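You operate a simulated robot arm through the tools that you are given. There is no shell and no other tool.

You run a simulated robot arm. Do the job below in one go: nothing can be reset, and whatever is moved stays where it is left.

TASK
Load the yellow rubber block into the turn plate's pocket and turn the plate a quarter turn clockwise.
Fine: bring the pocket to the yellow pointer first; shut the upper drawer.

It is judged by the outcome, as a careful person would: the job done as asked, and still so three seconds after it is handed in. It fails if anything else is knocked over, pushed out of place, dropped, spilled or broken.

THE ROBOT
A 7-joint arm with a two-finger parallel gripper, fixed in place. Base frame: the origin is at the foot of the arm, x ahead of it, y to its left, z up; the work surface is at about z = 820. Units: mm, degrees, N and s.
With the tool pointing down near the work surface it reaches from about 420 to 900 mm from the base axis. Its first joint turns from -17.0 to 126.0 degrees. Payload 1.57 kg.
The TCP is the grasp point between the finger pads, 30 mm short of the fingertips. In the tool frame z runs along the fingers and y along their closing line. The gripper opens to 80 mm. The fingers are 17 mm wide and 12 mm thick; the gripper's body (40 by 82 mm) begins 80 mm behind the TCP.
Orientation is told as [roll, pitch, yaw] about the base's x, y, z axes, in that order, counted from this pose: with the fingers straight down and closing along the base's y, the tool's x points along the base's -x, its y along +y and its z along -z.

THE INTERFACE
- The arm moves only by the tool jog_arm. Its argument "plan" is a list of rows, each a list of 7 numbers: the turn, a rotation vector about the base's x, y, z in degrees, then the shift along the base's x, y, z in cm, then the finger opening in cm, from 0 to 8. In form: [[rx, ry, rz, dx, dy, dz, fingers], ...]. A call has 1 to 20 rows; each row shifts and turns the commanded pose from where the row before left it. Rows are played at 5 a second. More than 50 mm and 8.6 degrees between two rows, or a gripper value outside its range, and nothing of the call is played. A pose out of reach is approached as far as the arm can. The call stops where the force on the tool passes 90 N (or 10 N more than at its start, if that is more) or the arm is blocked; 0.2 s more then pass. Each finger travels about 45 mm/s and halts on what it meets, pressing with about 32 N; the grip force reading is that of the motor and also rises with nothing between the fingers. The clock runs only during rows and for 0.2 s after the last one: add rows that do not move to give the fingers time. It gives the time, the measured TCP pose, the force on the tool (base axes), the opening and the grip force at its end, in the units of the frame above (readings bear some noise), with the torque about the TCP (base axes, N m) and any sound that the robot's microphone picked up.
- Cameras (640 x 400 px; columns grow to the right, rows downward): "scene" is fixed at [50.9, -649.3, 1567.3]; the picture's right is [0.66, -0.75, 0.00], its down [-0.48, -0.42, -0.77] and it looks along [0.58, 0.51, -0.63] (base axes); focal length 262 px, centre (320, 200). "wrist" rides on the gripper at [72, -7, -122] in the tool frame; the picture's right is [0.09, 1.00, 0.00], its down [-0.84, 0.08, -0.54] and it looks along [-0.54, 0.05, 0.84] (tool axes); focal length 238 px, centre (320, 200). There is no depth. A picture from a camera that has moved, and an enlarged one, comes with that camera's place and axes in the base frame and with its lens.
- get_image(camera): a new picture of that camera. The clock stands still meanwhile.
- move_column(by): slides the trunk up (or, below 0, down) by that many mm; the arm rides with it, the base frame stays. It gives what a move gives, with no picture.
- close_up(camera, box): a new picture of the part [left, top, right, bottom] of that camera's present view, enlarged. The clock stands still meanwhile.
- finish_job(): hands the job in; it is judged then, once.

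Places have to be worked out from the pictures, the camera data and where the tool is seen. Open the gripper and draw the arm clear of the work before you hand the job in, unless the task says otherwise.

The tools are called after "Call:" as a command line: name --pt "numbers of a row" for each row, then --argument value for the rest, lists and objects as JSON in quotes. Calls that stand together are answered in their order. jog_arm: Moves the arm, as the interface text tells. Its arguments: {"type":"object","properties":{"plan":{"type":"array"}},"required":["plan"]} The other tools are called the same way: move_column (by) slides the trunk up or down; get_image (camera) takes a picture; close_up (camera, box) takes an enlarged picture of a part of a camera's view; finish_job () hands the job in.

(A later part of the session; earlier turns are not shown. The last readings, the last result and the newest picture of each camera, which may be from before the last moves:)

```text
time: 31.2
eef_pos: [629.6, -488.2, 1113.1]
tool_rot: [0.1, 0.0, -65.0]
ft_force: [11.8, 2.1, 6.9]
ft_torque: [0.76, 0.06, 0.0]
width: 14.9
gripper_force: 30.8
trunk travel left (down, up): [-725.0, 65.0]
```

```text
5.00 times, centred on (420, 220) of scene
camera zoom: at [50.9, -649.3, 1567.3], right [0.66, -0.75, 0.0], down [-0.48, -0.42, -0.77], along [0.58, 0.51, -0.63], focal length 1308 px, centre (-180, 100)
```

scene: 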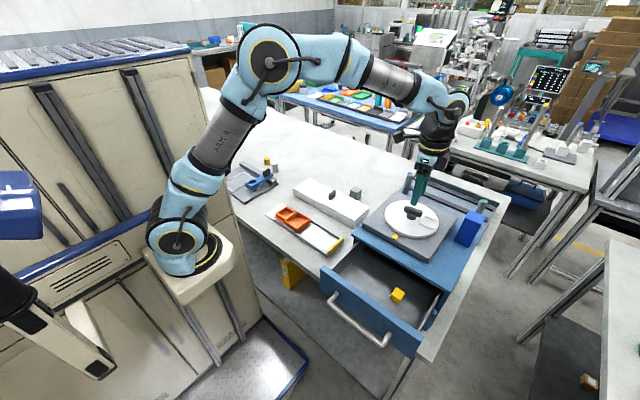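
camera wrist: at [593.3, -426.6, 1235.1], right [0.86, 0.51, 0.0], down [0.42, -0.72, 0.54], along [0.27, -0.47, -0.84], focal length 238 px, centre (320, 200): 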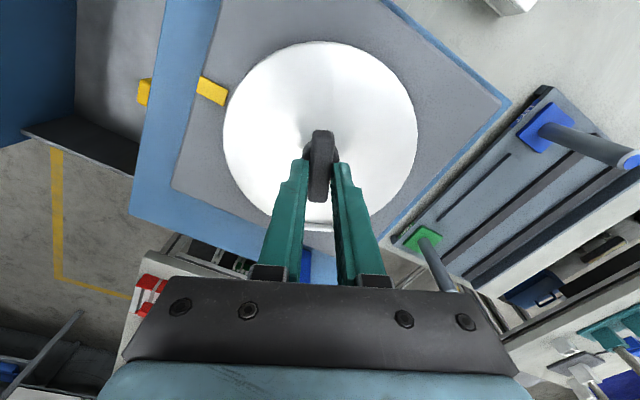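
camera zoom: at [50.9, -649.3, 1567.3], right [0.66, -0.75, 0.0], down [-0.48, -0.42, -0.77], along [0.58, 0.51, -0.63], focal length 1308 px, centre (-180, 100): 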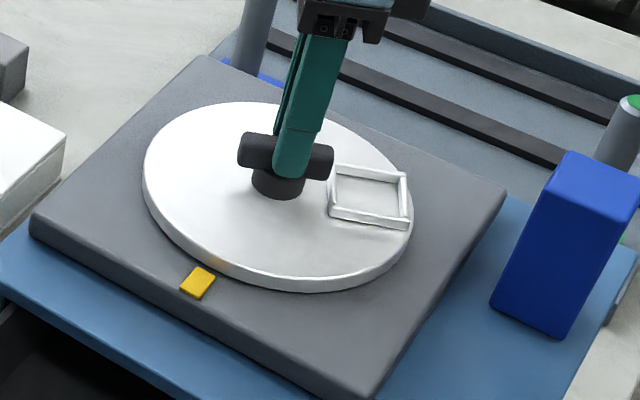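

The plate follows the gripper counter-clockwise with negligible torque. I continue another 85°.

Call:
jog_arm --pt "0 0 5 0.05 0 0 0.5" --pt "0 0 5 0 0 0 0.5" --pt "0 0 5 0 0 0 0.5" --pt "0 0 5 0 0 0 0.5" --pt "0 0 5 0 0 0 0.5" --pt "0 0 5 0 0 0 0.5" --pt "0 0 5 0 0 0 0.5" --pt "0 0 5 0 0 0 0.5" --pt "0 0 5 0 0 0 0.5" --pt "0 0 5 0 0 0 0.5" --pt "0 0 5 0 0 0 0.5" --pt "0 0 5 0 0 0 0.5" --pt "0 0 5 0 0 0 0.5" --pt "0 0 5 0 0 0 0.5" --pt "0 0 5 0 0 0 0.5" --pt "0 0 5 0 0 0 0.5" --pt "0 0 5 0 0 0 0.5" --pt "0 0 0 0 0 0 0.5"

Call:
get_image --camera "wrist"

Call:
close_up --camera "scene" --box '[370, 180, 470, 260]'

```text
time: 35.0
eef_pos: [631.0, -487.6, 1112.4]
tool_rot: [0.0, 0.0, 20.1]
ft_force: [4.3, 18.9, 3.1]
ft_torque: [0.45, -0.19, 0.03]
width: 14.6
gripper_force: 30.6
trunk travel left (down, up): [-725.0, 65.0]
```

```text
taken
camera wrist: at [565.2, -518.9, 1235.1], right [-0.43, 0.9, 0.0], down [0.76, 0.36, 0.54], along [0.49, 0.23, -0.84], focal length 238 px, centre (320, 200)
```

wrist: 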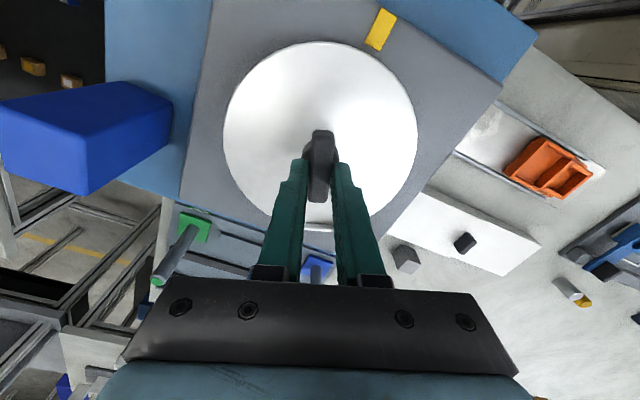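

```text
5.00 times, centred on (420, 220) of scene
camera zoom: at [50.9, -649.3, 1567.3], right [0.66, -0.75, 0.0], down [-0.48, -0.42, -0.77], along [0.58, 0.51, -0.63], focal length 1308 px, centre (-180, 100)
```

zoom: 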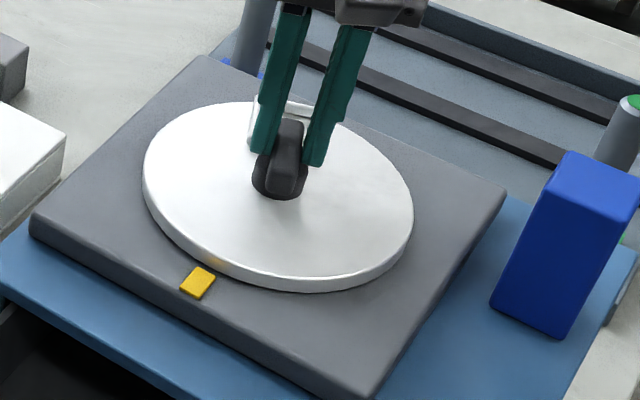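

The pocket is now at about +20° (measured CCW from +x). I continue the sweep to yaw 95°.

Call:
jog_arm --pt "0 0 5 0 0 0 0.5" --pt "0 0 5 0 0 0 0.5" --pt "0 0 5 0 0 0 0.5" --pt "0 0 5 0 0 0 0.5" --pt "0 0 5 0 0 0 0.5" --pt "0 0 5 0 0 0 0.5" --pt "0 0 5 0 0 0 0.5" --pt "0 0 5 0 0 0 0.5" --pt "0 0 5 0 0 0 0.5" --pt "0 0 5 0 0 0 0.5" --pt "0 0 5 0 0 0 0.5" --pt "0 0 5 0 0 0 0.5" --pt "0 0 5 0 0 0 0.5" --pt "0 0 5 0 0 0 0.5" --pt "0 0 5 0 0 0 0.5" --pt "0 0 0 0 0 0 0.5"

Call:
close_up --camera "scene" --box '[370, 180, 470, 260]'

```text
time: 38.4
eef_pos: [630.3, -489.3, 1112.7]
tool_rot: [0.0, 0.0, 95.1]
ft_force: [-11.1, -5.0, 0.2]
ft_torque: [-0.23, 0.24, 0.0]
width: 15.1
gripper_force: 5.9
trunk travel left (down, up): [-725.0, 65.0]
```

```text
5.00 times, centred on (420, 220) of scene
camera zoom: at [50.9, -649.3, 1567.3], right [0.66, -0.75, 0.0], down [-0.48, -0.42, -0.77], along [0.58, 0.51, -0.63], focal length 1308 px, centre (-180, 100)
```

zoom: 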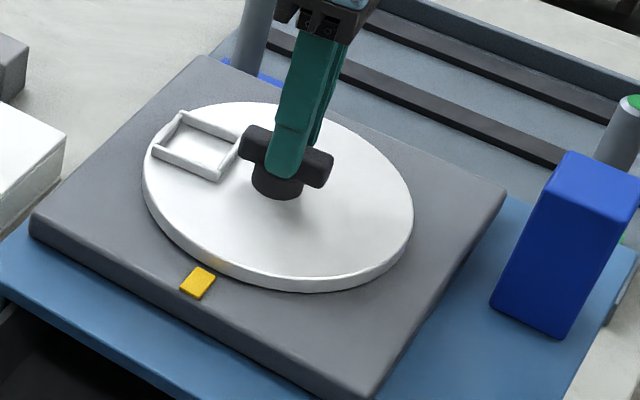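

The pocket is now at about 95° on the +y side. I release, lift, and unwind the tool by 180° to regrip for the last quarter.

Call:
jog_arm --pt "0 0 0 0 0 0 3" --pt "0 0 0 0 0 0 4" --pt "0 0 0 0 0 2 4" --pt "0 0 0 0 0 2 4" --pt "0 0 -8 0 0 0 4" --pt "0 0 -8 0 0 0 4" --pt "0 0 -8 0 0 0 4" --pt "0 0 -8 0 0 0 4" --pt "0 0 -8 0 0 0 4" --pt "0 0 -8 0 0 0 4" --pt "0 0 -8 0 0 0 4" --pt "0 0 -8 0 0 0 4" --pt "0 0 -8 0 0 0 4" --pt "0 0 -8 0 0 0 4" --pt "0 0 -8 0 0 0 4" --pt "0 0 -8 0 0 0 4"

Call:
jog_arm --pt "0 0 -8 0 0 0 4" --pt "0 0 -8 0 0 0 4" --pt "0 0 -8 0 0 0 4" --pt "0 0 -8 0 0 0 4" --pt "0 0 -8 0 0 0 4" --pt "0 0 -8 0 0 0 4" --pt "0 0 -8 0 0 0 4" --pt "0 0 -8 0 0 0 4" --pt "0 0 -8 0 0 0 4" --pt "0 0 -8 0 0 0 4" --pt "0 0 -4 0 0 0 4" --pt "0 0 0 0 0 0 4"

Call:
get_image --camera "wrist"

```text
time: 41.8
eef_pos: [630.6, -489.0, 1152.4]
tool_rot: [0.0, 0.0, -1.0]
ft_force: [0.4, 0.1, 0.4]
ft_torque: [-0.02, -0.04, 0.0]
width: 39.8
gripper_force: 0.0
trunk travel left (down, up): [-725.0, 65.0]
```

```text
time: 44.4
eef_pos: [631.1, -489.5, 1152.4]
tool_rot: [0.0, 0.0, -85.1]
ft_force: [0.7, -0.7, -0.4]
ft_torque: [0.0, 0.0, -0.03]
width: 40.3
gripper_force: 0.0
trunk travel left (down, up): [-725.0, 65.0]
```

```text
taken
camera wrist: at [617.6, -418.0, 1274.8], right [0.98, 0.18, 0.0], down [0.15, -0.83, 0.54], along [0.1, -0.53, -0.84], focal length 238 px, centre (320, 200)
```

wrist: 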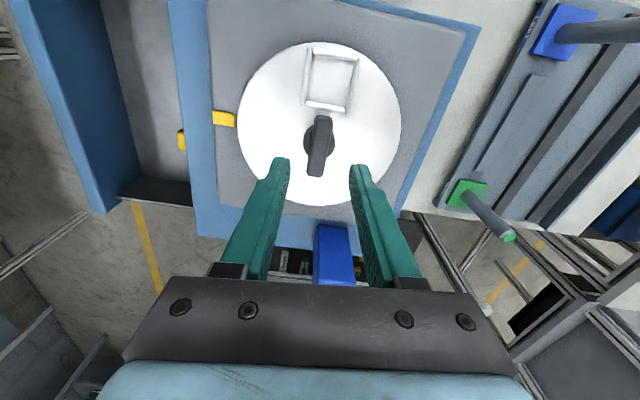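

The fingers straddle the bar again; the bar relaxed to about the 90° line. I descend, grip at yaw -90°, and turn CCW toward the pointer.

Call:
jog_arm --pt "0 0 -5 0 0 -2 4" --pt "0 0 0 0 0 -1.5 4" --pt "0 0 0 0 0 -0.5 4" --pt "0 0 0 0 0 0 2.5" --pt "0 0 0 0 0 0 1" --pt "0 0 0 0 0 0 0.5" --pt "0 0 0 0 0 0 0.5"

Call:
jog_arm --pt "0 0 5 0 0 0 0.5" --pt "0 0 5 0 0 0 0.5" --pt "0 0 5 0 0 0 0.5" --pt "0 0 5 0 0 0 0.5" --pt "0 0 5 0 0 0 0.5" --pt "0 0 5 0 0 0 0.5" --pt "0 0 5 0 0 0 0.5" --pt "0 0 5 0 0 0 0.5" --pt "0 0 5 0 0 0 0.5" --pt "0 0 5 0 0 0 0.5" --pt "0 0 5 0 0 0 0.5" --pt "0 0 5 0 0 0 0.5" --pt "0 0 0 0 0 0 0.5"

Call:
close_up --camera "scene" --box '[370, 180, 470, 260]'

```text
time: 46.0
eef_pos: [629.3, -488.8, 1112.0]
tool_rot: [-0.1, -0.1, -90.0]
ft_force: [-10.1, 2.2, -1.7]
ft_torque: [0.18, 0.26, 0.01]
width: 14.8
gripper_force: 30.5
trunk travel left (down, up): [-725.0, 65.0]
```

```text
time: 48.8
eef_pos: [631.6, -488.9, 1112.2]
tool_rot: [0.1, 0.0, -29.9]
ft_force: [-7.0, 10.8, -5.9]
ft_torque: [-0.01, -0.4, 0.0]
width: 15.1
gripper_force: 31.4
trunk travel left (down, up): [-725.0, 65.0]
```

```text
5.00 times, centred on (420, 220) of scene
camera zoom: at [50.9, -649.3, 1567.3], right [0.66, -0.75, 0.0], down [-0.48, -0.42, -0.77], along [0.58, 0.51, -0.63], focal length 1308 px, centre (-180, 100)
```

zoom: 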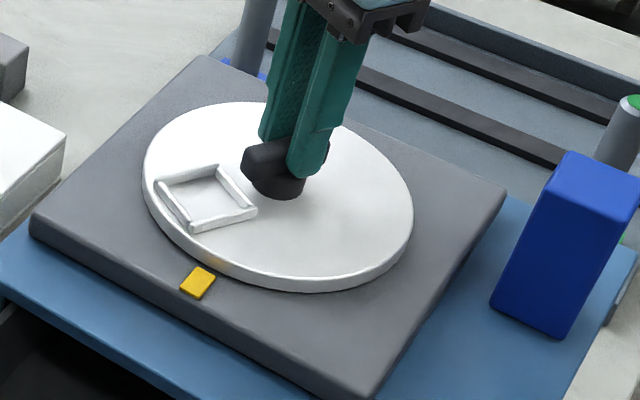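

The pocket is now at about 150° with low torque. I turn the remaining 30° so it faces the pointer at yaw 0.

Call:
jog_arm --pt "0 0 5 0 0 0 0.5" --pt "0 0 5 0 0 0 0.5" --pt "0 0 5 0 0 0 0.5" --pt "0 0 5 0 0 0 0.5" --pt "0 0 4 0 0 0 0.5" --pt "0 0 3 0 0 0 0.5" --pt "0 0 3 0 0 0 0.5" --pt "0 0 0 0 0 0 0.5"

Call:
close_up --camera "scene" --box '[370, 180, 470, 260]'

Call:
close_up --camera "wrist" --box '[200, 0, 440, 200]'

```text
time: 50.6
eef_pos: [631.7, -487.9, 1112.1]
tool_rot: [0.1, 0.0, 0.0]
ft_force: [-4.5, 18.2, -8.7]
ft_torque: [0.4, 0.17, -0.17]
width: 14.9
gripper_force: 30.2
trunk travel left (down, up): [-725.0, 65.0]
```

```text
5.00 times, centred on (420, 220) of scene
camera zoom: at [50.9, -649.3, 1567.3], right [0.66, -0.75, 0.0], down [-0.48, -0.42, -0.77], along [0.58, 0.51, -0.63], focal length 1308 px, centre (-180, 100)
```

zoom: 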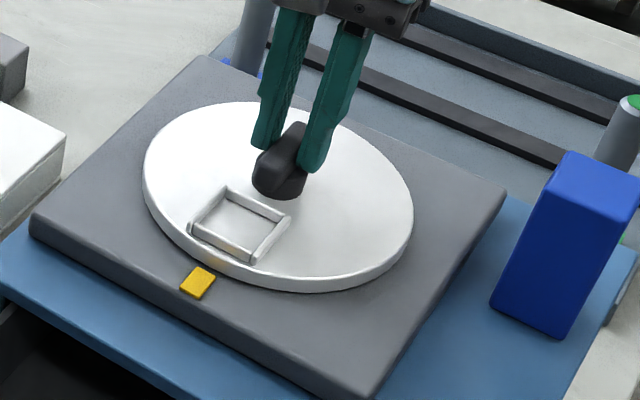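

```text
2.00 times, centred on (320, 100) of wrist
camera zoom: at [558.9, -495.0, 1234.5], right [-0.09, 1.0, 0.0], down [0.84, 0.08, 0.54], along [0.54, 0.05, -0.84], focal length 477 px, centre (320, 400)
```

zoom: 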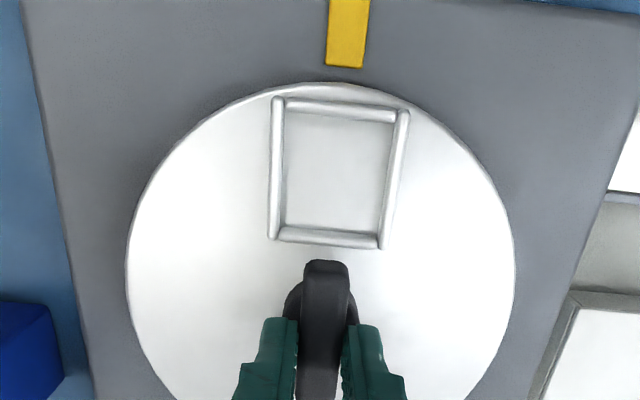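

The pocket now faces the pointer (pocket centre about (580, -489), pointer y about -488). I release, lift clear, and check that it stays.

Call:
jog_arm --pt "0 0 0 0 0 0 2.5" --pt "0 0 0 0 0 0 4" --pt "0 0 0 0 0 0 4" --pt "0 0 0 0 0 2 4" --pt "0 0 0 0 0 3 5" --pt "0 0 0 0 0 4 6" --pt "0 0 0 -2 0 4 6" --pt "0 0 0 -2 0 0 6" --pt "0 0 0 0 0 0 6"

Call:
get_image --camera "wrist"

Call:
close_up --camera "scene" --box '[370, 180, 470, 260]'

```text
time: 52.6
eef_pos: [591.1, -491.5, 1241.3]
tool_rot: [0.1, 0.0, 0.0]
ft_force: [-0.4, 0.1, 0.0]
ft_torque: [0.02, 0.01, 0.0]
width: 59.9
gripper_force: 0.1
trunk travel left (down, up): [-725.0, 65.0]
```

```text
taken
camera wrist: at [517.8, -498.2, 1363.7], right [-0.09, 1.0, 0.0], down [0.84, 0.08, 0.54], along [0.54, 0.05, -0.84], focal length 238 px, centre (320, 200)
```

wrist: 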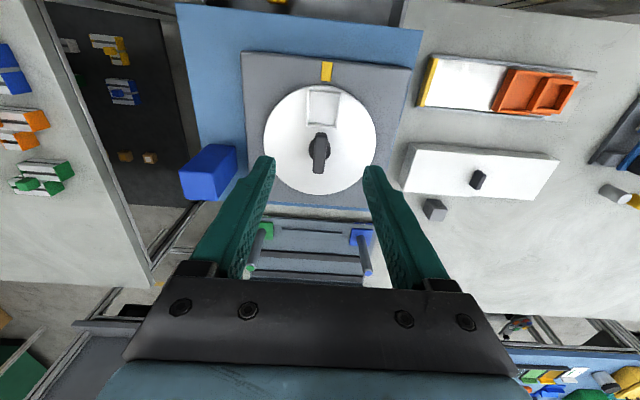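

```text
5.00 times, centred on (420, 220) of scene
camera zoom: at [50.9, -649.3, 1567.3], right [0.66, -0.75, 0.0], down [-0.48, -0.42, -0.77], along [0.58, 0.51, -0.63], focal length 1308 px, centre (-180, 100)
```

zoom: 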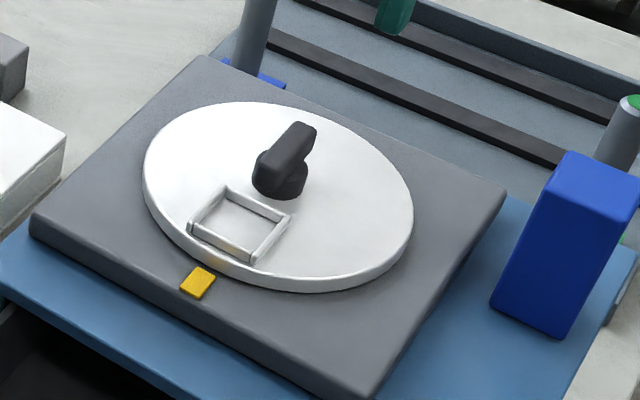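

The plate stayed put. I enlarge the pocket to measure its centre and orientation for placing the block.

Call:
close_up --camera "wrist" --box '[240, 50, 420, 210]'

Call:
close_up --camera "wrist" --box '[295, 55, 350, 130]'

```text
2.50 times, centred on (330, 130) of wrist
camera zoom: at [517.8, -498.2, 1363.7], right [-0.09, 1.0, 0.0], down [0.84, 0.08, 0.54], along [0.54, 0.05, -0.84], focal length 596 px, centre (295, 375)
```

zoom: 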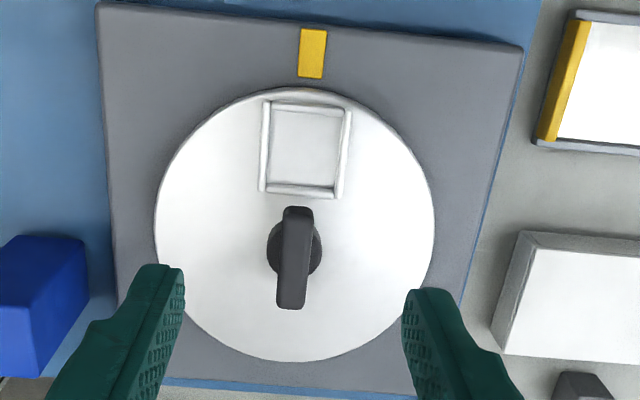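

```text
5.33 times, centred on (322, 92) of wrist
camera zoom: at [517.8, -498.2, 1363.7], right [-0.09, 1.0, 0.0], down [0.84, 0.08, 0.54], along [0.54, 0.05, -0.84], focal length 1271 px, centre (307, 773)
```

zoom: 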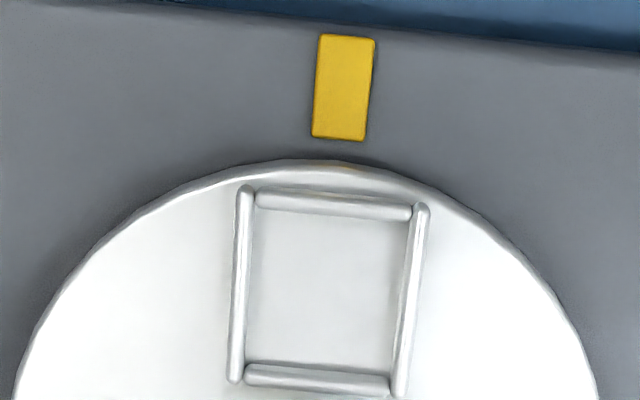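

The pocket frame spans x 561–603 and y -509 to -467, so its centre is about (582, -488), aligned with the base axes. Now I move over the drawer above the block at about (457, -559) for a closer look.

Call:
jog_arm --pt "0 0 0 -3.4 -1.7 0 8" --pt "0 0 0 -3.4 -1.7 0 8" --pt "0 0 0 -3.4 -1.7 -1.5 8" --pt "0 0 0 -3.2 -1.7 -4 8" --pt "0 0 0 0 0 -4 8" --pt "0 0 0 0 0 0 8"

Call:
get_image --camera "wrist"

Call:
close_up --camera "wrist" --box '[250, 60, 390, 180]'

```text
refused: row 4 steps farther than a row can; nothing moved
```

```text
taken
camera wrist: at [517.8, -498.2, 1363.7], right [-0.09, 1.0, 0.0], down [0.84, 0.08, 0.54], along [0.54, 0.05, -0.84], focal length 238 px, centre (320, 200)
```

wrist: 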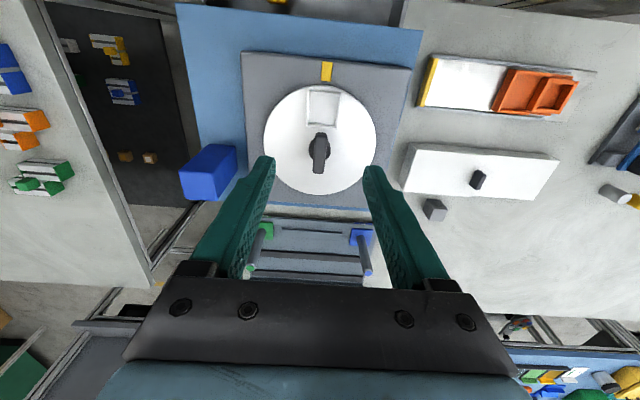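

```text
3.33 times, centred on (320, 120) of wrist
camera zoom: at [517.8, -498.2, 1363.7], right [-0.09, 1.0, 0.0], down [0.84, 0.08, 0.54], along [0.54, 0.05, -0.84], focal length 794 px, centre (320, 467)
```

zoom: 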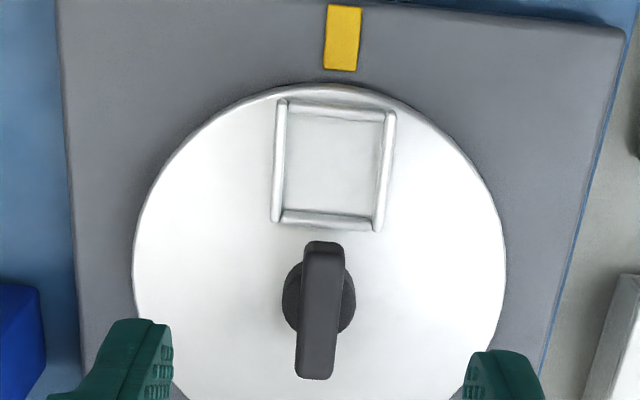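

One row exceeded the step limit, so nothing moved. I replay with smaller steps toward the block.

Call:
jog_arm --pt "0 0 0 -3.4 -1.7 0 8" --pt "0 0 0 -3.4 -1.7 0 8" --pt "0 0 0 -3.4 -1.7 -1.5 8" --pt "0 0 0 -3.2 -1.7 -2 8" --pt "0 0 0 0 0 -4 8" --pt "0 0 0 0 0 0 8"

Call:
get_image --camera "wrist"

Call:
close_up --camera "wrist" --box '[250, 60, 390, 180]'

```text
time: 54.0
eef_pos: [457.2, -557.0, 1167.5]
tool_rot: [0.0, 0.0, 0.1]
ft_force: [0.5, 0.3, -0.2]
ft_torque: [0.01, -0.01, 0.04]
width: 80.2
gripper_force: 0.1
trunk travel left (down, up): [-725.0, 65.0]
```

```text
taken
camera wrist: at [385.3, -563.5, 1290.2], right [-0.09, 1.0, 0.0], down [0.84, 0.08, 0.54], along [0.54, 0.05, -0.84], focal length 238 px, centre (320, 200)
```

wrist: 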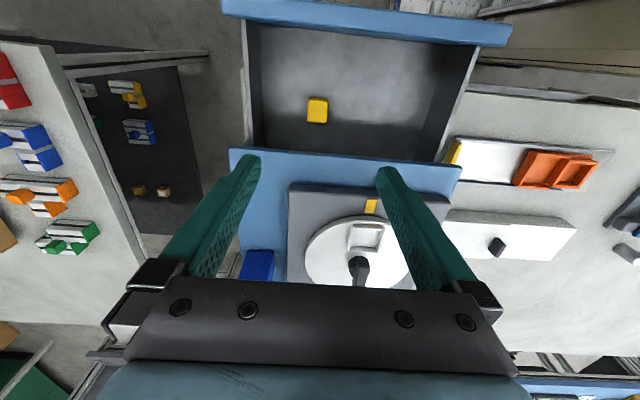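

```text
3.33 times, centred on (320, 120) of wrist
camera zoom: at [385.3, -563.5, 1290.2], right [-0.09, 1.0, 0.0], down [0.84, 0.08, 0.54], along [0.54, 0.05, -0.84], focal length 794 px, centre (320, 467)
```

zoom: 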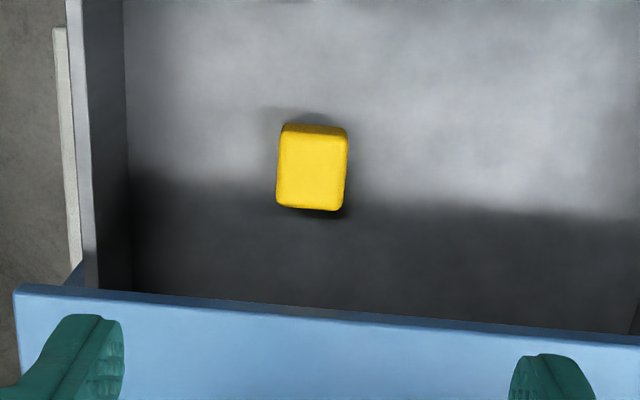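

The block measures about 27 mm on a side, centred at about (457, -560.5) with its top near z 965, and is aligned with the axes. I correct y and descend to TCP z≈974, leaving the tips just above the drawer floor.

Call:
jog_arm --pt "0 0 0 0 -0.35 -4 7" --pt "0 0 0 0 0 -4 6" --pt "0 0 0 0 0 -4 6" --pt "0 0 0 0 0 -3 6" --pt "0 0 0 0 0 0 6"

Call:
get_image --camera "wrist"

Call:
close_up --camera "scene" --box '[320, 220, 480, 340]'

```text
time: 55.2
eef_pos: [457.9, -559.4, 1019.0]
tool_rot: [-0.1, -0.1, -0.1]
ft_force: [-0.2, 0.5, -0.2]
ft_torque: [0.04, -0.02, 0.01]
width: 59.8
gripper_force: 0.1
trunk travel left (down, up): [-725.0, 65.0]
```

```text
taken
camera wrist: at [385.2, -565.8, 1140.4], right [-0.09, 1.0, 0.0], down [0.84, 0.08, 0.54], along [0.54, 0.05, -0.84], focal length 238 px, centre (320, 200)
```

wrist: 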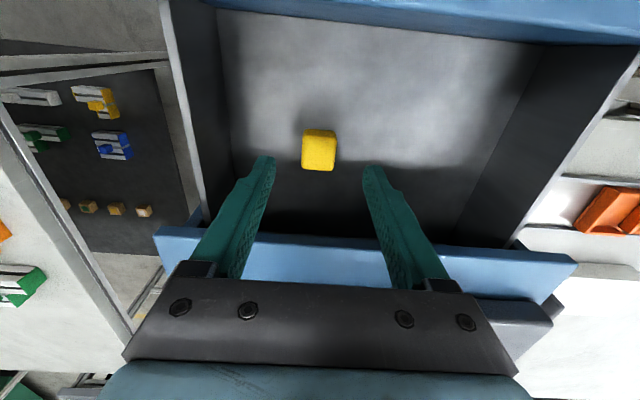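

```text
3.33 times, centred on (400, 280) of scene
camera zoom: at [50.9, -649.3, 1567.3], right [0.66, -0.75, 0.0], down [-0.48, -0.42, -0.77], along [0.58, 0.51, -0.63], focal length 872 px, centre (53, -67)
```

zoom: 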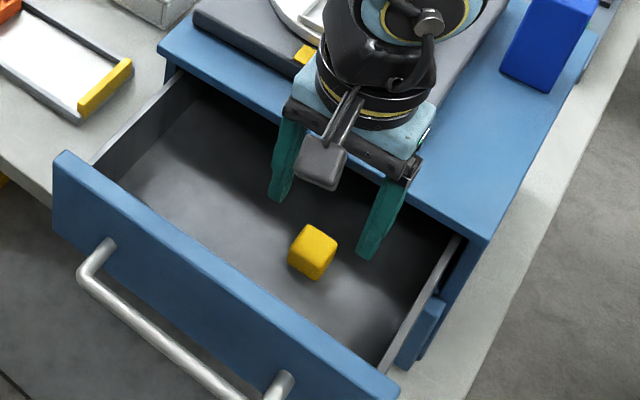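

I zoom in to refine the block's centre relative to the fingers before going lower.

Call:
close_up --camera "wrist" --box '[240, 110, 400, 210]'

```text
4.00 times, centred on (320, 160) of wrist
camera zoom: at [385.2, -565.8, 1140.4], right [-0.09, 1.0, 0.0], down [0.84, 0.08, 0.54], along [0.54, 0.05, -0.84], focal length 953 px, centre (320, 360)
```

zoom: 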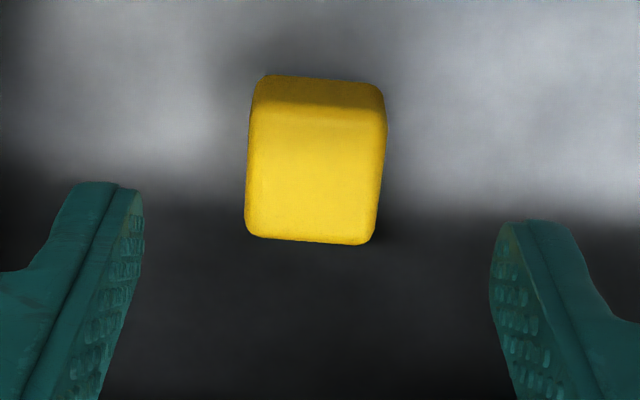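

The block is centred at about (455.4, -560.5) with its top near 966. I shift -2 mm in x, descend 44 mm, and close on it.

Call:
jog_arm --pt "0 0 0 -0.2 -0.1 -2 6" --pt "0 0 0 0 0 -1.4 6" --pt "0 0 0 0 0 -1.0 6" --pt "0 0 0 0 0 0 6"

Call:
jog_arm --pt "0 0 0 0 0 0 4" --pt "0 0 0 0 0 0 2.6" --pt "0 0 0 0 0 0 2" --pt "0 0 0 0 0 0 2" --pt "0 0 0 0 0 0 2"

Call:
close_up --camera "wrist" --box '[240, 110, 400, 230]'

```text
time: 56.2
eef_pos: [455.0, -560.8, 974.8]
tool_rot: [0.1, 0.0, 0.0]
ft_force: [0.1, 0.0, -0.7]
ft_torque: [-0.01, -0.07, 0.02]
width: 60.3
gripper_force: 0.1
trunk travel left (down, up): [-725.0, 65.0]
```

```text
time: 57.4
eef_pos: [455.2, -560.7, 974.8]
tool_rot: [0.0, 0.1, 0.1]
ft_force: [0.0, 0.1, 0.3]
ft_torque: [-0.02, 0.0, 0.01]
width: 26.7
gripper_force: 31.8
trunk travel left (down, up): [-725.0, 65.0]
```

```text
3.33 times, centred on (320, 170) of wrist
camera zoom: at [383.1, -567.1, 1096.7], right [-0.09, 1.0, 0.0], down [0.84, 0.08, 0.54], along [0.54, 0.05, -0.84], focal length 794 px, centre (320, 300)
```

zoom: 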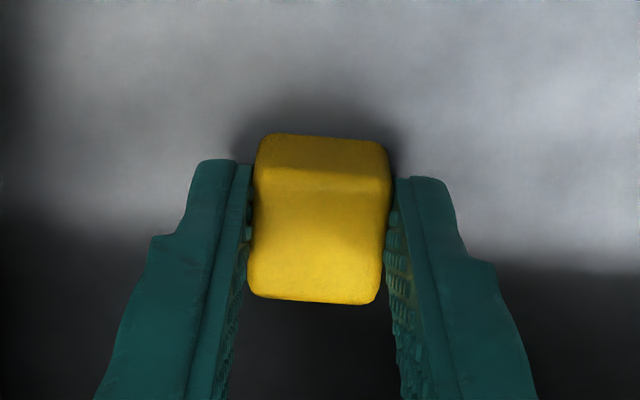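

The block is held at 26.7 mm. I lift it straight up out of the drawer and carry it above the pocket.

Call:
jog_arm --pt "0 0 0 0 0 1.5 2" --pt "0 0 0 0 0 3 2" --pt "0 0 0 0 0 4 2" --pt "0 0 0 0 0 4 2" --pt "0 0 0 0 0 4 2" --pt "0 0 0 0 0 4 2" --pt "0 0 0 2.5 1.4 0 2" --pt "0 0 0 3 1.7 0 2" --pt "0 0 0 3 1.7 0 2" --pt "0 0 0 2.5 1.4 0 2" --pt "0 0 0 1.9 1.05 0 2" --pt "0 0 0 0 0 0 2"

Call:
get_image --camera "wrist"

Call:
close_up --camera "wrist" --box '[230, 60, 410, 220]'

Call:
close_up --camera "scene" --box '[350, 150, 470, 250]'

```text
time: 60.0
eef_pos: [585.4, -489.7, 1178.9]
tool_rot: [0.1, -0.1, 0.0]
ft_force: [-0.2, -0.2, -1.4]
ft_torque: [-0.05, -0.01, 0.02]
width: 26.6
gripper_force: 32.3
trunk travel left (down, up): [-725.0, 65.0]
```

```text
taken
camera wrist: at [513.2, -496.9, 1299.5], right [-0.09, 1.0, 0.0], down [0.84, 0.08, 0.54], along [0.54, 0.05, -0.84], focal length 238 px, centre (320, 200)
```

wrist: 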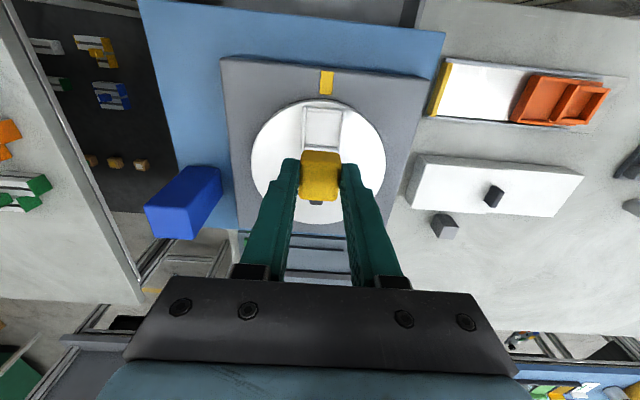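

```text
2.50 times, centred on (320, 140) of wrist
camera zoom: at [513.2, -496.9, 1299.5], right [-0.09, 1.0, 0.0], down [0.84, 0.08, 0.54], along [0.54, 0.05, -0.84], focal length 596 px, centre (320, 350)
```

zoom: 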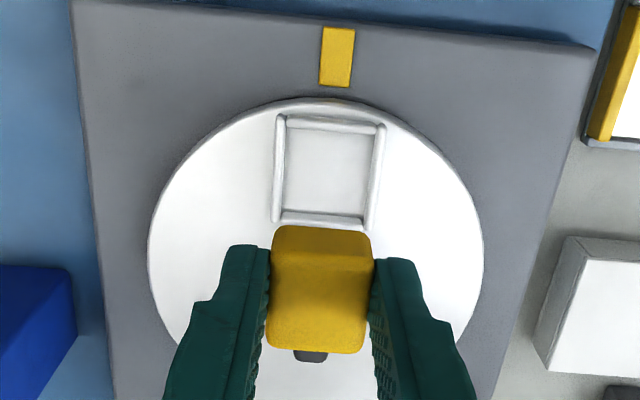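

```text
4.00 times, centred on (410, 200) of scene
camera zoom: at [50.9, -649.3, 1567.3], right [0.66, -0.75, 0.0], down [-0.48, -0.42, -0.77], along [0.58, 0.51, -0.63], focal length 1046 px, centre (-40, 200)
```

zoom: 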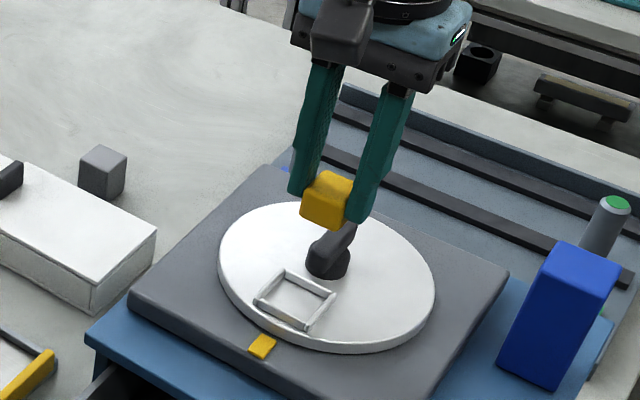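

The pocket centre is re-measured at (582.3, -487.9) and the block sits about 1.8 mm behind the TCP in x. I shift slightly and lower to about 15 mm above the pocket to check alignment.

Call:
jog_arm --pt "0 0 0 -0.1 0.18 -2 2" --pt "0 0 0 0 0 -2.5 2" --pt "0 0 0 0 0 -2 2" --pt "0 0 0 0 0 -0.5 2" --pt "0 0 0 0 0 0 2"

Call:
close_up --camera "wrist" --box '[230, 60, 410, 220]'

Call:
close_up --camera "scene" --box '[385, 190, 445, 240]'

```text
time: 61.2
eef_pos: [583.3, -486.7, 1110.5]
tool_rot: [-0.2, -0.2, 0.0]
ft_force: [0.0, 0.0, 26.6]
ft_torque: [0.04, -0.49, 0.01]
width: 26.8
gripper_force: 32.1
trunk travel left (down, up): [-725.0, 65.0]
```

```text
2.50 times, centred on (320, 140) of wrist
camera zoom: at [510.2, -494.0, 1232.5], right [-0.09, 1.0, 0.0], down [0.83, 0.08, 0.55], along [0.54, 0.05, -0.84], focal length 596 px, centre (320, 350)
```

zoom: 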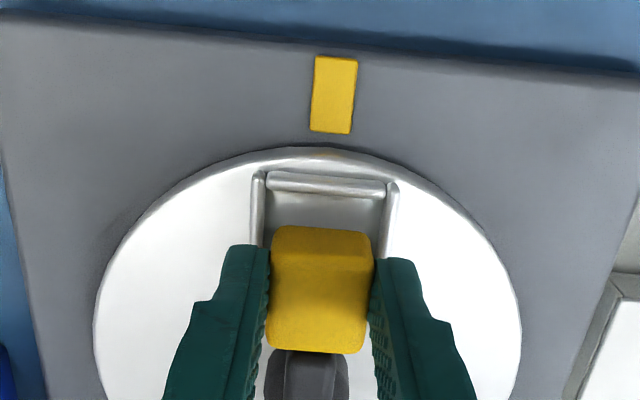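

```text
8.00 times, centred on (415, 215) of scene
camera zoom: at [50.9, -649.3, 1567.3], right [0.66, -0.75, 0.0], down [-0.48, -0.42, -0.77], along [0.58, 0.51, -0.63], focal length 2092 px, centre (-440, 80)
```

zoom: 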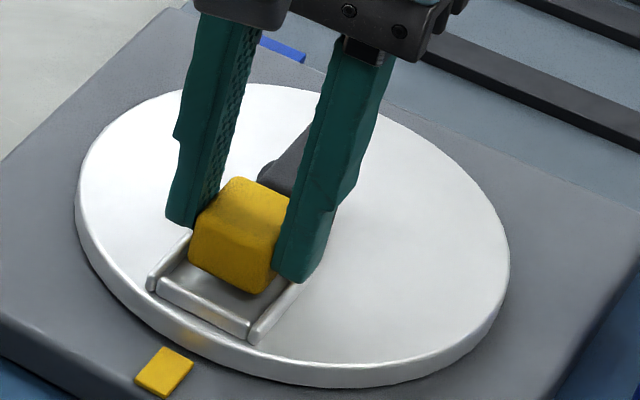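

There is a 26 N upward force at z≈1110, centred about 15–18 mm toward +x. The block's rear lower edge seems to be resting on the pocket's rear rail, so the block sits a bit farther +x than I judged. I lift a few millimetres, shift about -2.5 mm in x, and recheck the view.

Call:
jog_arm --pt "0 0 0 0 0 0.8 2" --pt "0 0 0 -0.25 -0.05 0 2" --pt "0 0 0 0 0 0 2"

Call:
close_up --camera "wrist" --box '[260, 110, 380, 220]'

Call:
close_up --camera "scene" --box '[395, 200, 435, 235]'

```text
time: 62.0
eef_pos: [579.8, -487.7, 1114.6]
tool_rot: [0.0, 0.0, -0.1]
ft_force: [-1.1, 0.3, 0.5]
ft_torque: [0.01, 0.04, -0.01]
width: 26.8
gripper_force: 32.2
trunk travel left (down, up): [-725.0, 65.0]
```

```text
3.64 times, centred on (320, 165) of wrist
camera zoom: at [507.9, -494.8, 1237.9], right [-0.09, 1.0, 0.0], down [0.84, 0.08, 0.54], along [0.54, 0.05, -0.84], focal length 867 px, centre (320, 327)
```

zoom: 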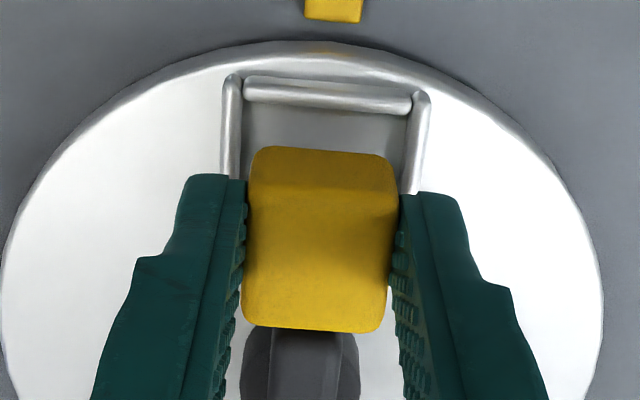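

```text
11.43 times, centred on (415, 218) of scene
camera zoom: at [50.9, -649.3, 1567.3], right [0.66, -0.75, 0.0], down [-0.48, -0.42, -0.77], along [0.58, 0.51, -0.63], focal length 2989 px, centre (-766, 0)
```

zoom: 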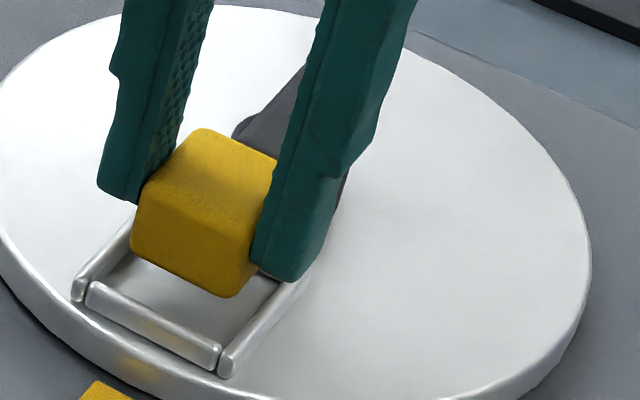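

Force is back to zero, and the block now looks centred over the pocket (block x about 568.5–596, pocket inside about 565–599). I lower in small steps watching the force.

Call:
jog_arm --pt "0 0 0 0 0 -0.3 2" --pt "0 0 0 0 0 -0.3 2" --pt "0 0 0 0 0 -0.3 2" --pt "0 0 0 0 0 0 2"

Call:
close_up --camera "scene" --box '[395, 200, 435, 235]'

Call:
close_up --camera "wrist" --box '[260, 110, 380, 220]'

```text
time: 63.0
eef_pos: [579.5, -489.2, 1111.1]
tool_rot: [-0.2, -0.2, 0.0]
ft_force: [-1.9, -1.1, 28.7]
ft_torque: [0.04, -0.5, 0.01]
width: 26.7
gripper_force: 32.2
trunk travel left (down, up): [-725.0, 65.0]
```

```text
11.43 times, centred on (415, 218) of scene
camera zoom: at [50.9, -649.3, 1567.3], right [0.66, -0.75, 0.0], down [-0.48, -0.42, -0.77], along [0.58, 0.51, -0.63], focal length 2989 px, centre (-766, 0)
```

zoom: 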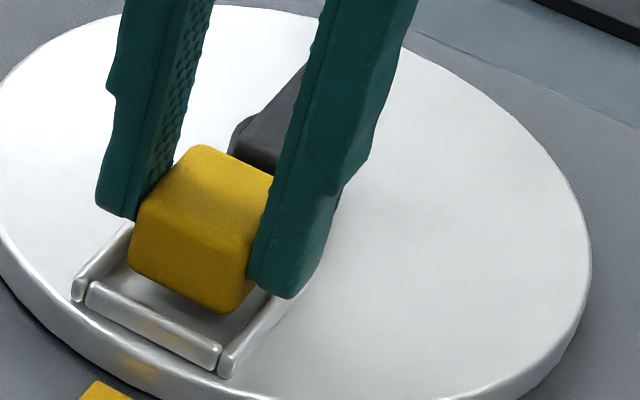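

```text
3.64 times, centred on (320, 165) of wrist
camera zoom: at [507.4, -494.5, 1232.4], right [-0.09, 1.0, 0.0], down [0.83, 0.08, 0.55], along [0.54, 0.05, -0.84], focal length 867 px, centre (320, 327)
```

zoom: 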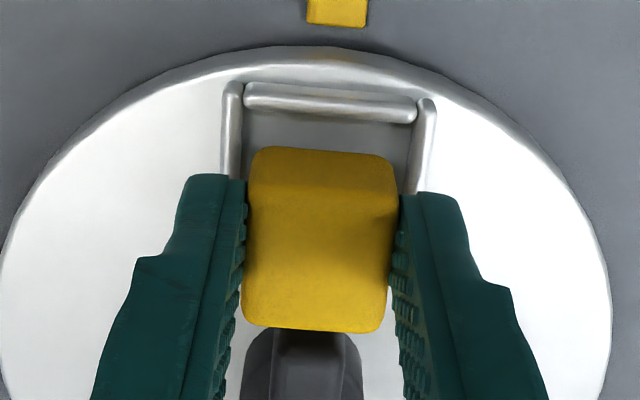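

The contact recurs at the same height with the same lever (far edge of the block). Comparing edges in the wrist view, the gap to the front rail is about 5.7 mm out of roughly 6 mm total slack. So the block's rear edge is still on the rear rail, and I lift and shift another 3 mm toward -x.

Call:
jog_arm --pt "0 0 0 0 0 0.6 2" --pt "0 0 0 0 0 0.4 2" --pt "0 0 0 -0.3 0 0 2" --pt "0 0 0 0 0 0 2"

Call:
close_up --camera "wrist" --box '[260, 110, 380, 220]'

```text
time: 64.0
eef_pos: [577.6, -488.1, 1117.7]
tool_rot: [0.0, 0.0, 0.0]
ft_force: [0.3, -0.5, 1.0]
ft_torque: [0.01, 0.0, 0.04]
width: 26.7
gripper_force: 32.0
trunk travel left (down, up): [-725.0, 65.0]
```

```text
3.64 times, centred on (320, 165) of wrist
camera zoom: at [505.2, -495.3, 1239.2], right [-0.09, 1.0, 0.0], down [0.84, 0.08, 0.54], along [0.54, 0.05, -0.84], focal length 867 px, centre (320, 327)
```

zoom: 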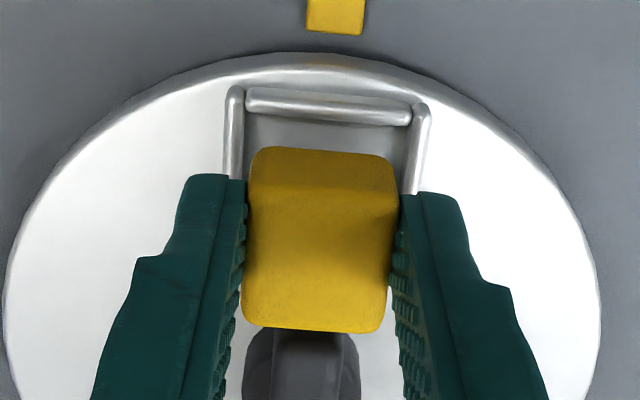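

The gap to the front rail has narrowed and the forces are near zero. I lower again in 3 mm steps.

Call:
jog_arm --pt "0 0 0 0 0 -0.3 2" --pt "0 0 0 0 0 -0.3 2" --pt "0 0 0 0 0 -0.3 2" --pt "0 0 0 0 0 0 2"

Call:
close_up --camera "wrist" --box '[260, 110, 380, 220]'

```text
time: 65.0
eef_pos: [577.9, -488.9, 1108.6]
tool_rot: [0.0, 0.0, 0.0]
ft_force: [0.4, 0.4, -0.4]
ft_torque: [0.0, 0.04, -0.03]
width: 26.9
gripper_force: 32.0
trunk travel left (down, up): [-725.0, 65.0]
```

```text
3.64 times, centred on (320, 165) of wrist
camera zoom: at [505.4, -495.1, 1230.0], right [-0.09, 1.0, 0.0], down [0.84, 0.08, 0.54], along [0.54, 0.05, -0.84], focal length 867 px, centre (320, 327)
```

zoom: 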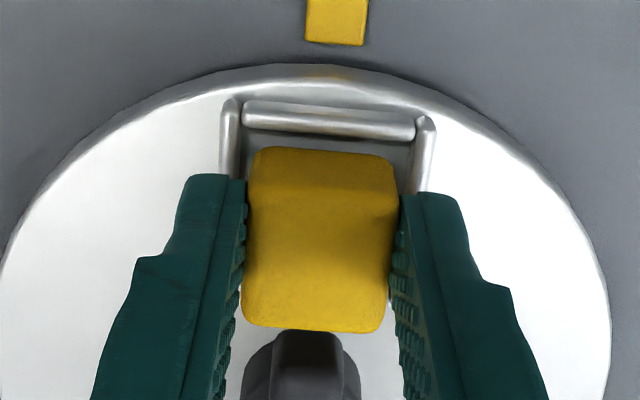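

It passed the previous contact height with no force. I continue down in 2 mm steps.

Call:
jog_arm --pt "0 0 0 0 0 -0.2 2" --pt "0 0 0 0 0 -0.2 2" --pt "0 0 0 0 0 0 2"

Call:
close_up --camera "wrist" --box '[260, 110, 380, 220]'

Call:
close_up --camera "scene" --box '[395, 200, 435, 235]'

```text
time: 65.8
eef_pos: [578.2, -488.7, 1103.4]
tool_rot: [0.1, 0.0, 0.1]
ft_force: [-0.5, 0.0, 0.9]
ft_torque: [-0.02, 0.0, 0.01]
width: 26.8
gripper_force: 32.0
trunk travel left (down, up): [-725.0, 65.0]
```

```text
3.64 times, centred on (320, 165) of wrist
camera zoom: at [505.4, -495.0, 1226.1], right [-0.09, 1.0, 0.0], down [0.84, 0.08, 0.54], along [0.54, 0.05, -0.84], focal length 867 px, centre (320, 327)
```

zoom: 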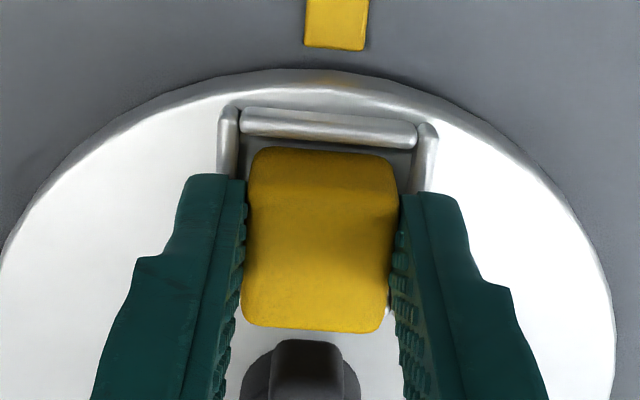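

```text
11.43 times, centred on (415, 218) of scene
camera zoom: at [50.9, -649.3, 1567.3], right [0.66, -0.75, 0.0], down [-0.48, -0.42, -0.77], along [0.58, 0.51, -0.63], focal length 2989 px, centre (-766, 0)
```

zoom: 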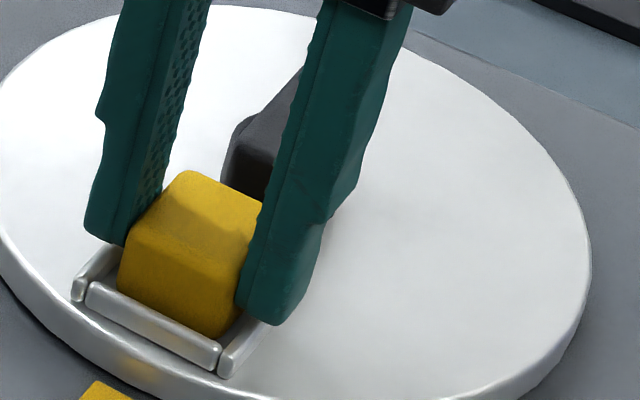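

Still no contact at z≈1103. I zoom in tightly in the scene view to see whether the block's lower edge is inside the front rail.

Call:
close_up --camera "scene" --box '[400, 212, 424, 234]'

Call:
close_up --camera "wrist" --box '[285, 130, 355, 180]'

```text
16.00 times, centred on (412, 223) of scene
camera zoom: at [50.9, -649.3, 1567.3], right [0.66, -0.75, 0.0], down [-0.48, -0.42, -0.77], along [0.58, 0.51, -0.63], focal length 4184 px, centre (-1152, -168)
```

zoom: 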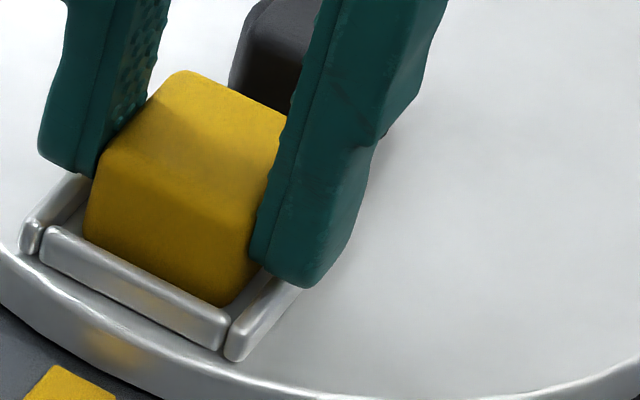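

```text
8.00 times, centred on (320, 155) of wrist
camera zoom: at [505.4, -495.0, 1226.1], right [-0.09, 1.0, 0.0], down [0.84, 0.08, 0.54], along [0.54, 0.05, -0.84], focal length 1907 px, centre (320, 560)
```

zoom: 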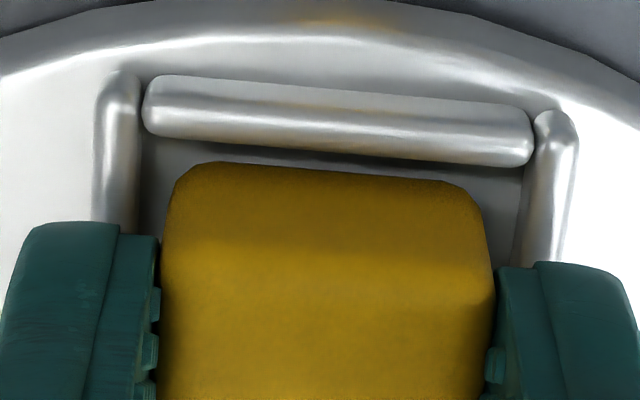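

The picture shows a thin strip of pocket floor between the front rail and the block, so the block's near edge is inside the front rail. I keep lowering in 2 mm steps.

Call:
jog_arm --pt "0 0 0 0 0 -0.2 2" --pt "0 0 0 0 0 -0.15 2" --pt "0 0 0 0 0 0 2"

Call:
close_up --camera "scene" --box '[400, 212, 424, 234]'

Call:
close_up --camera "wrist" --box '[285, 130, 355, 180]'

```text
time: 66.6
eef_pos: [576.7, -486.9, 1102.4]
tool_rot: [-0.2, -0.2, -0.1]
ft_force: [0.0, -2.2, 22.8]
ft_torque: [-0.03, 0.16, -0.02]
width: 26.8
gripper_force: 31.7
trunk travel left (down, up): [-725.0, 65.0]
```

```text
16.00 times, centred on (412, 223) of scene
camera zoom: at [50.9, -649.3, 1567.3], right [0.66, -0.75, 0.0], down [-0.48, -0.42, -0.77], along [0.58, 0.51, -0.63], focal length 4184 px, centre (-1152, -168)
```

zoom: 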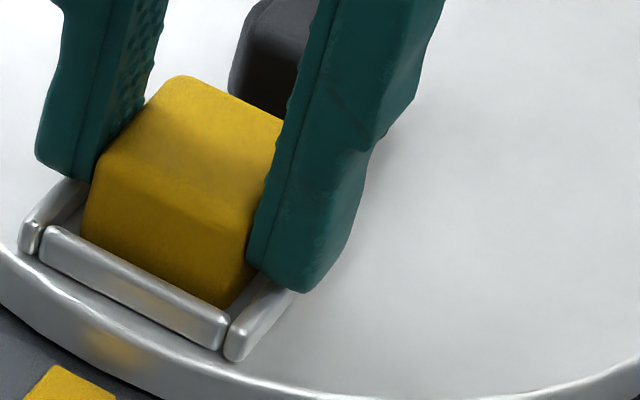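

```text
8.00 times, centred on (320, 155) of wrist
camera zoom: at [504.9, -494.3, 1224.5], right [-0.09, 1.0, 0.0], down [0.84, 0.08, 0.54], along [0.54, 0.05, -0.84], focal length 1907 px, centre (320, 560)
```

zoom: 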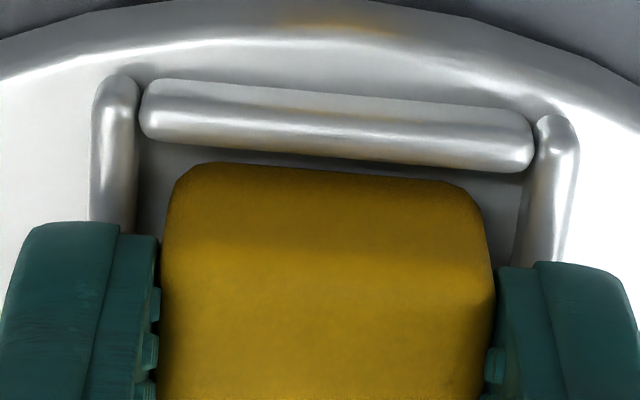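

Contact at z≈1102 (about 23 N, broad). I need to know whether this is the block on the floor, the fingertips on the side rails, or the block on a rail, so I zoom in tightly on the lower edge.

Call:
close_up --camera "scene" --box '[402, 221, 418, 232]'

Call:
close_up --camera "wrist" --box '[290, 135, 320, 160]'

Call:
close_up --camera "wrist" --box '[320, 135, 350, 160]'

```text
16.00 times, centred on (410, 226) of scene
camera zoom: at [50.9, -649.3, 1567.3], right [0.66, -0.75, 0.0], down [-0.48, -0.42, -0.77], along [0.58, 0.51, -0.63], focal length 4184 px, centre (-1120, -224)
```

zoom: 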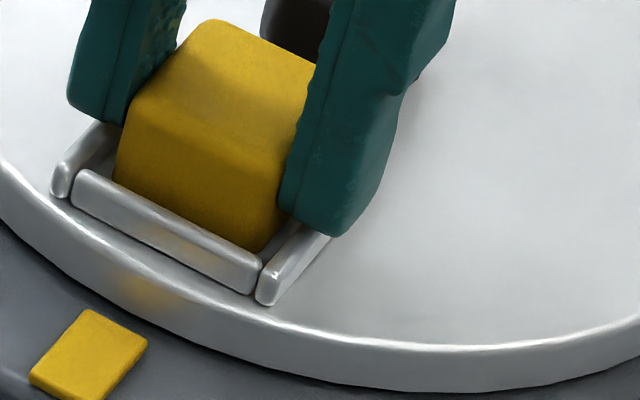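

```text
16.00 times, centred on (305, 148) of wrist
camera zoom: at [504.9, -494.3, 1224.5], right [-0.09, 1.0, 0.0], down [0.84, 0.08, 0.54], along [0.54, 0.05, -0.84], focal length 3814 px, centre (560, 1040)
```

zoom: 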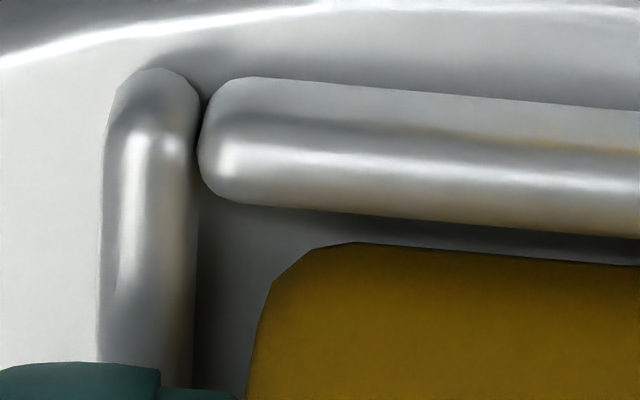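

```text
16.00 times, centred on (335, 148) of wrist
camera zoom: at [504.9, -494.3, 1224.5], right [-0.09, 1.0, 0.0], down [0.84, 0.08, 0.54], along [0.54, 0.05, -0.84], focal length 3814 px, centre (80, 1040)
```

zoom: 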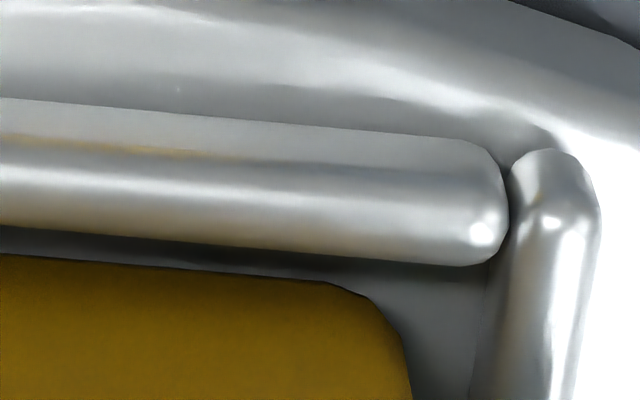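

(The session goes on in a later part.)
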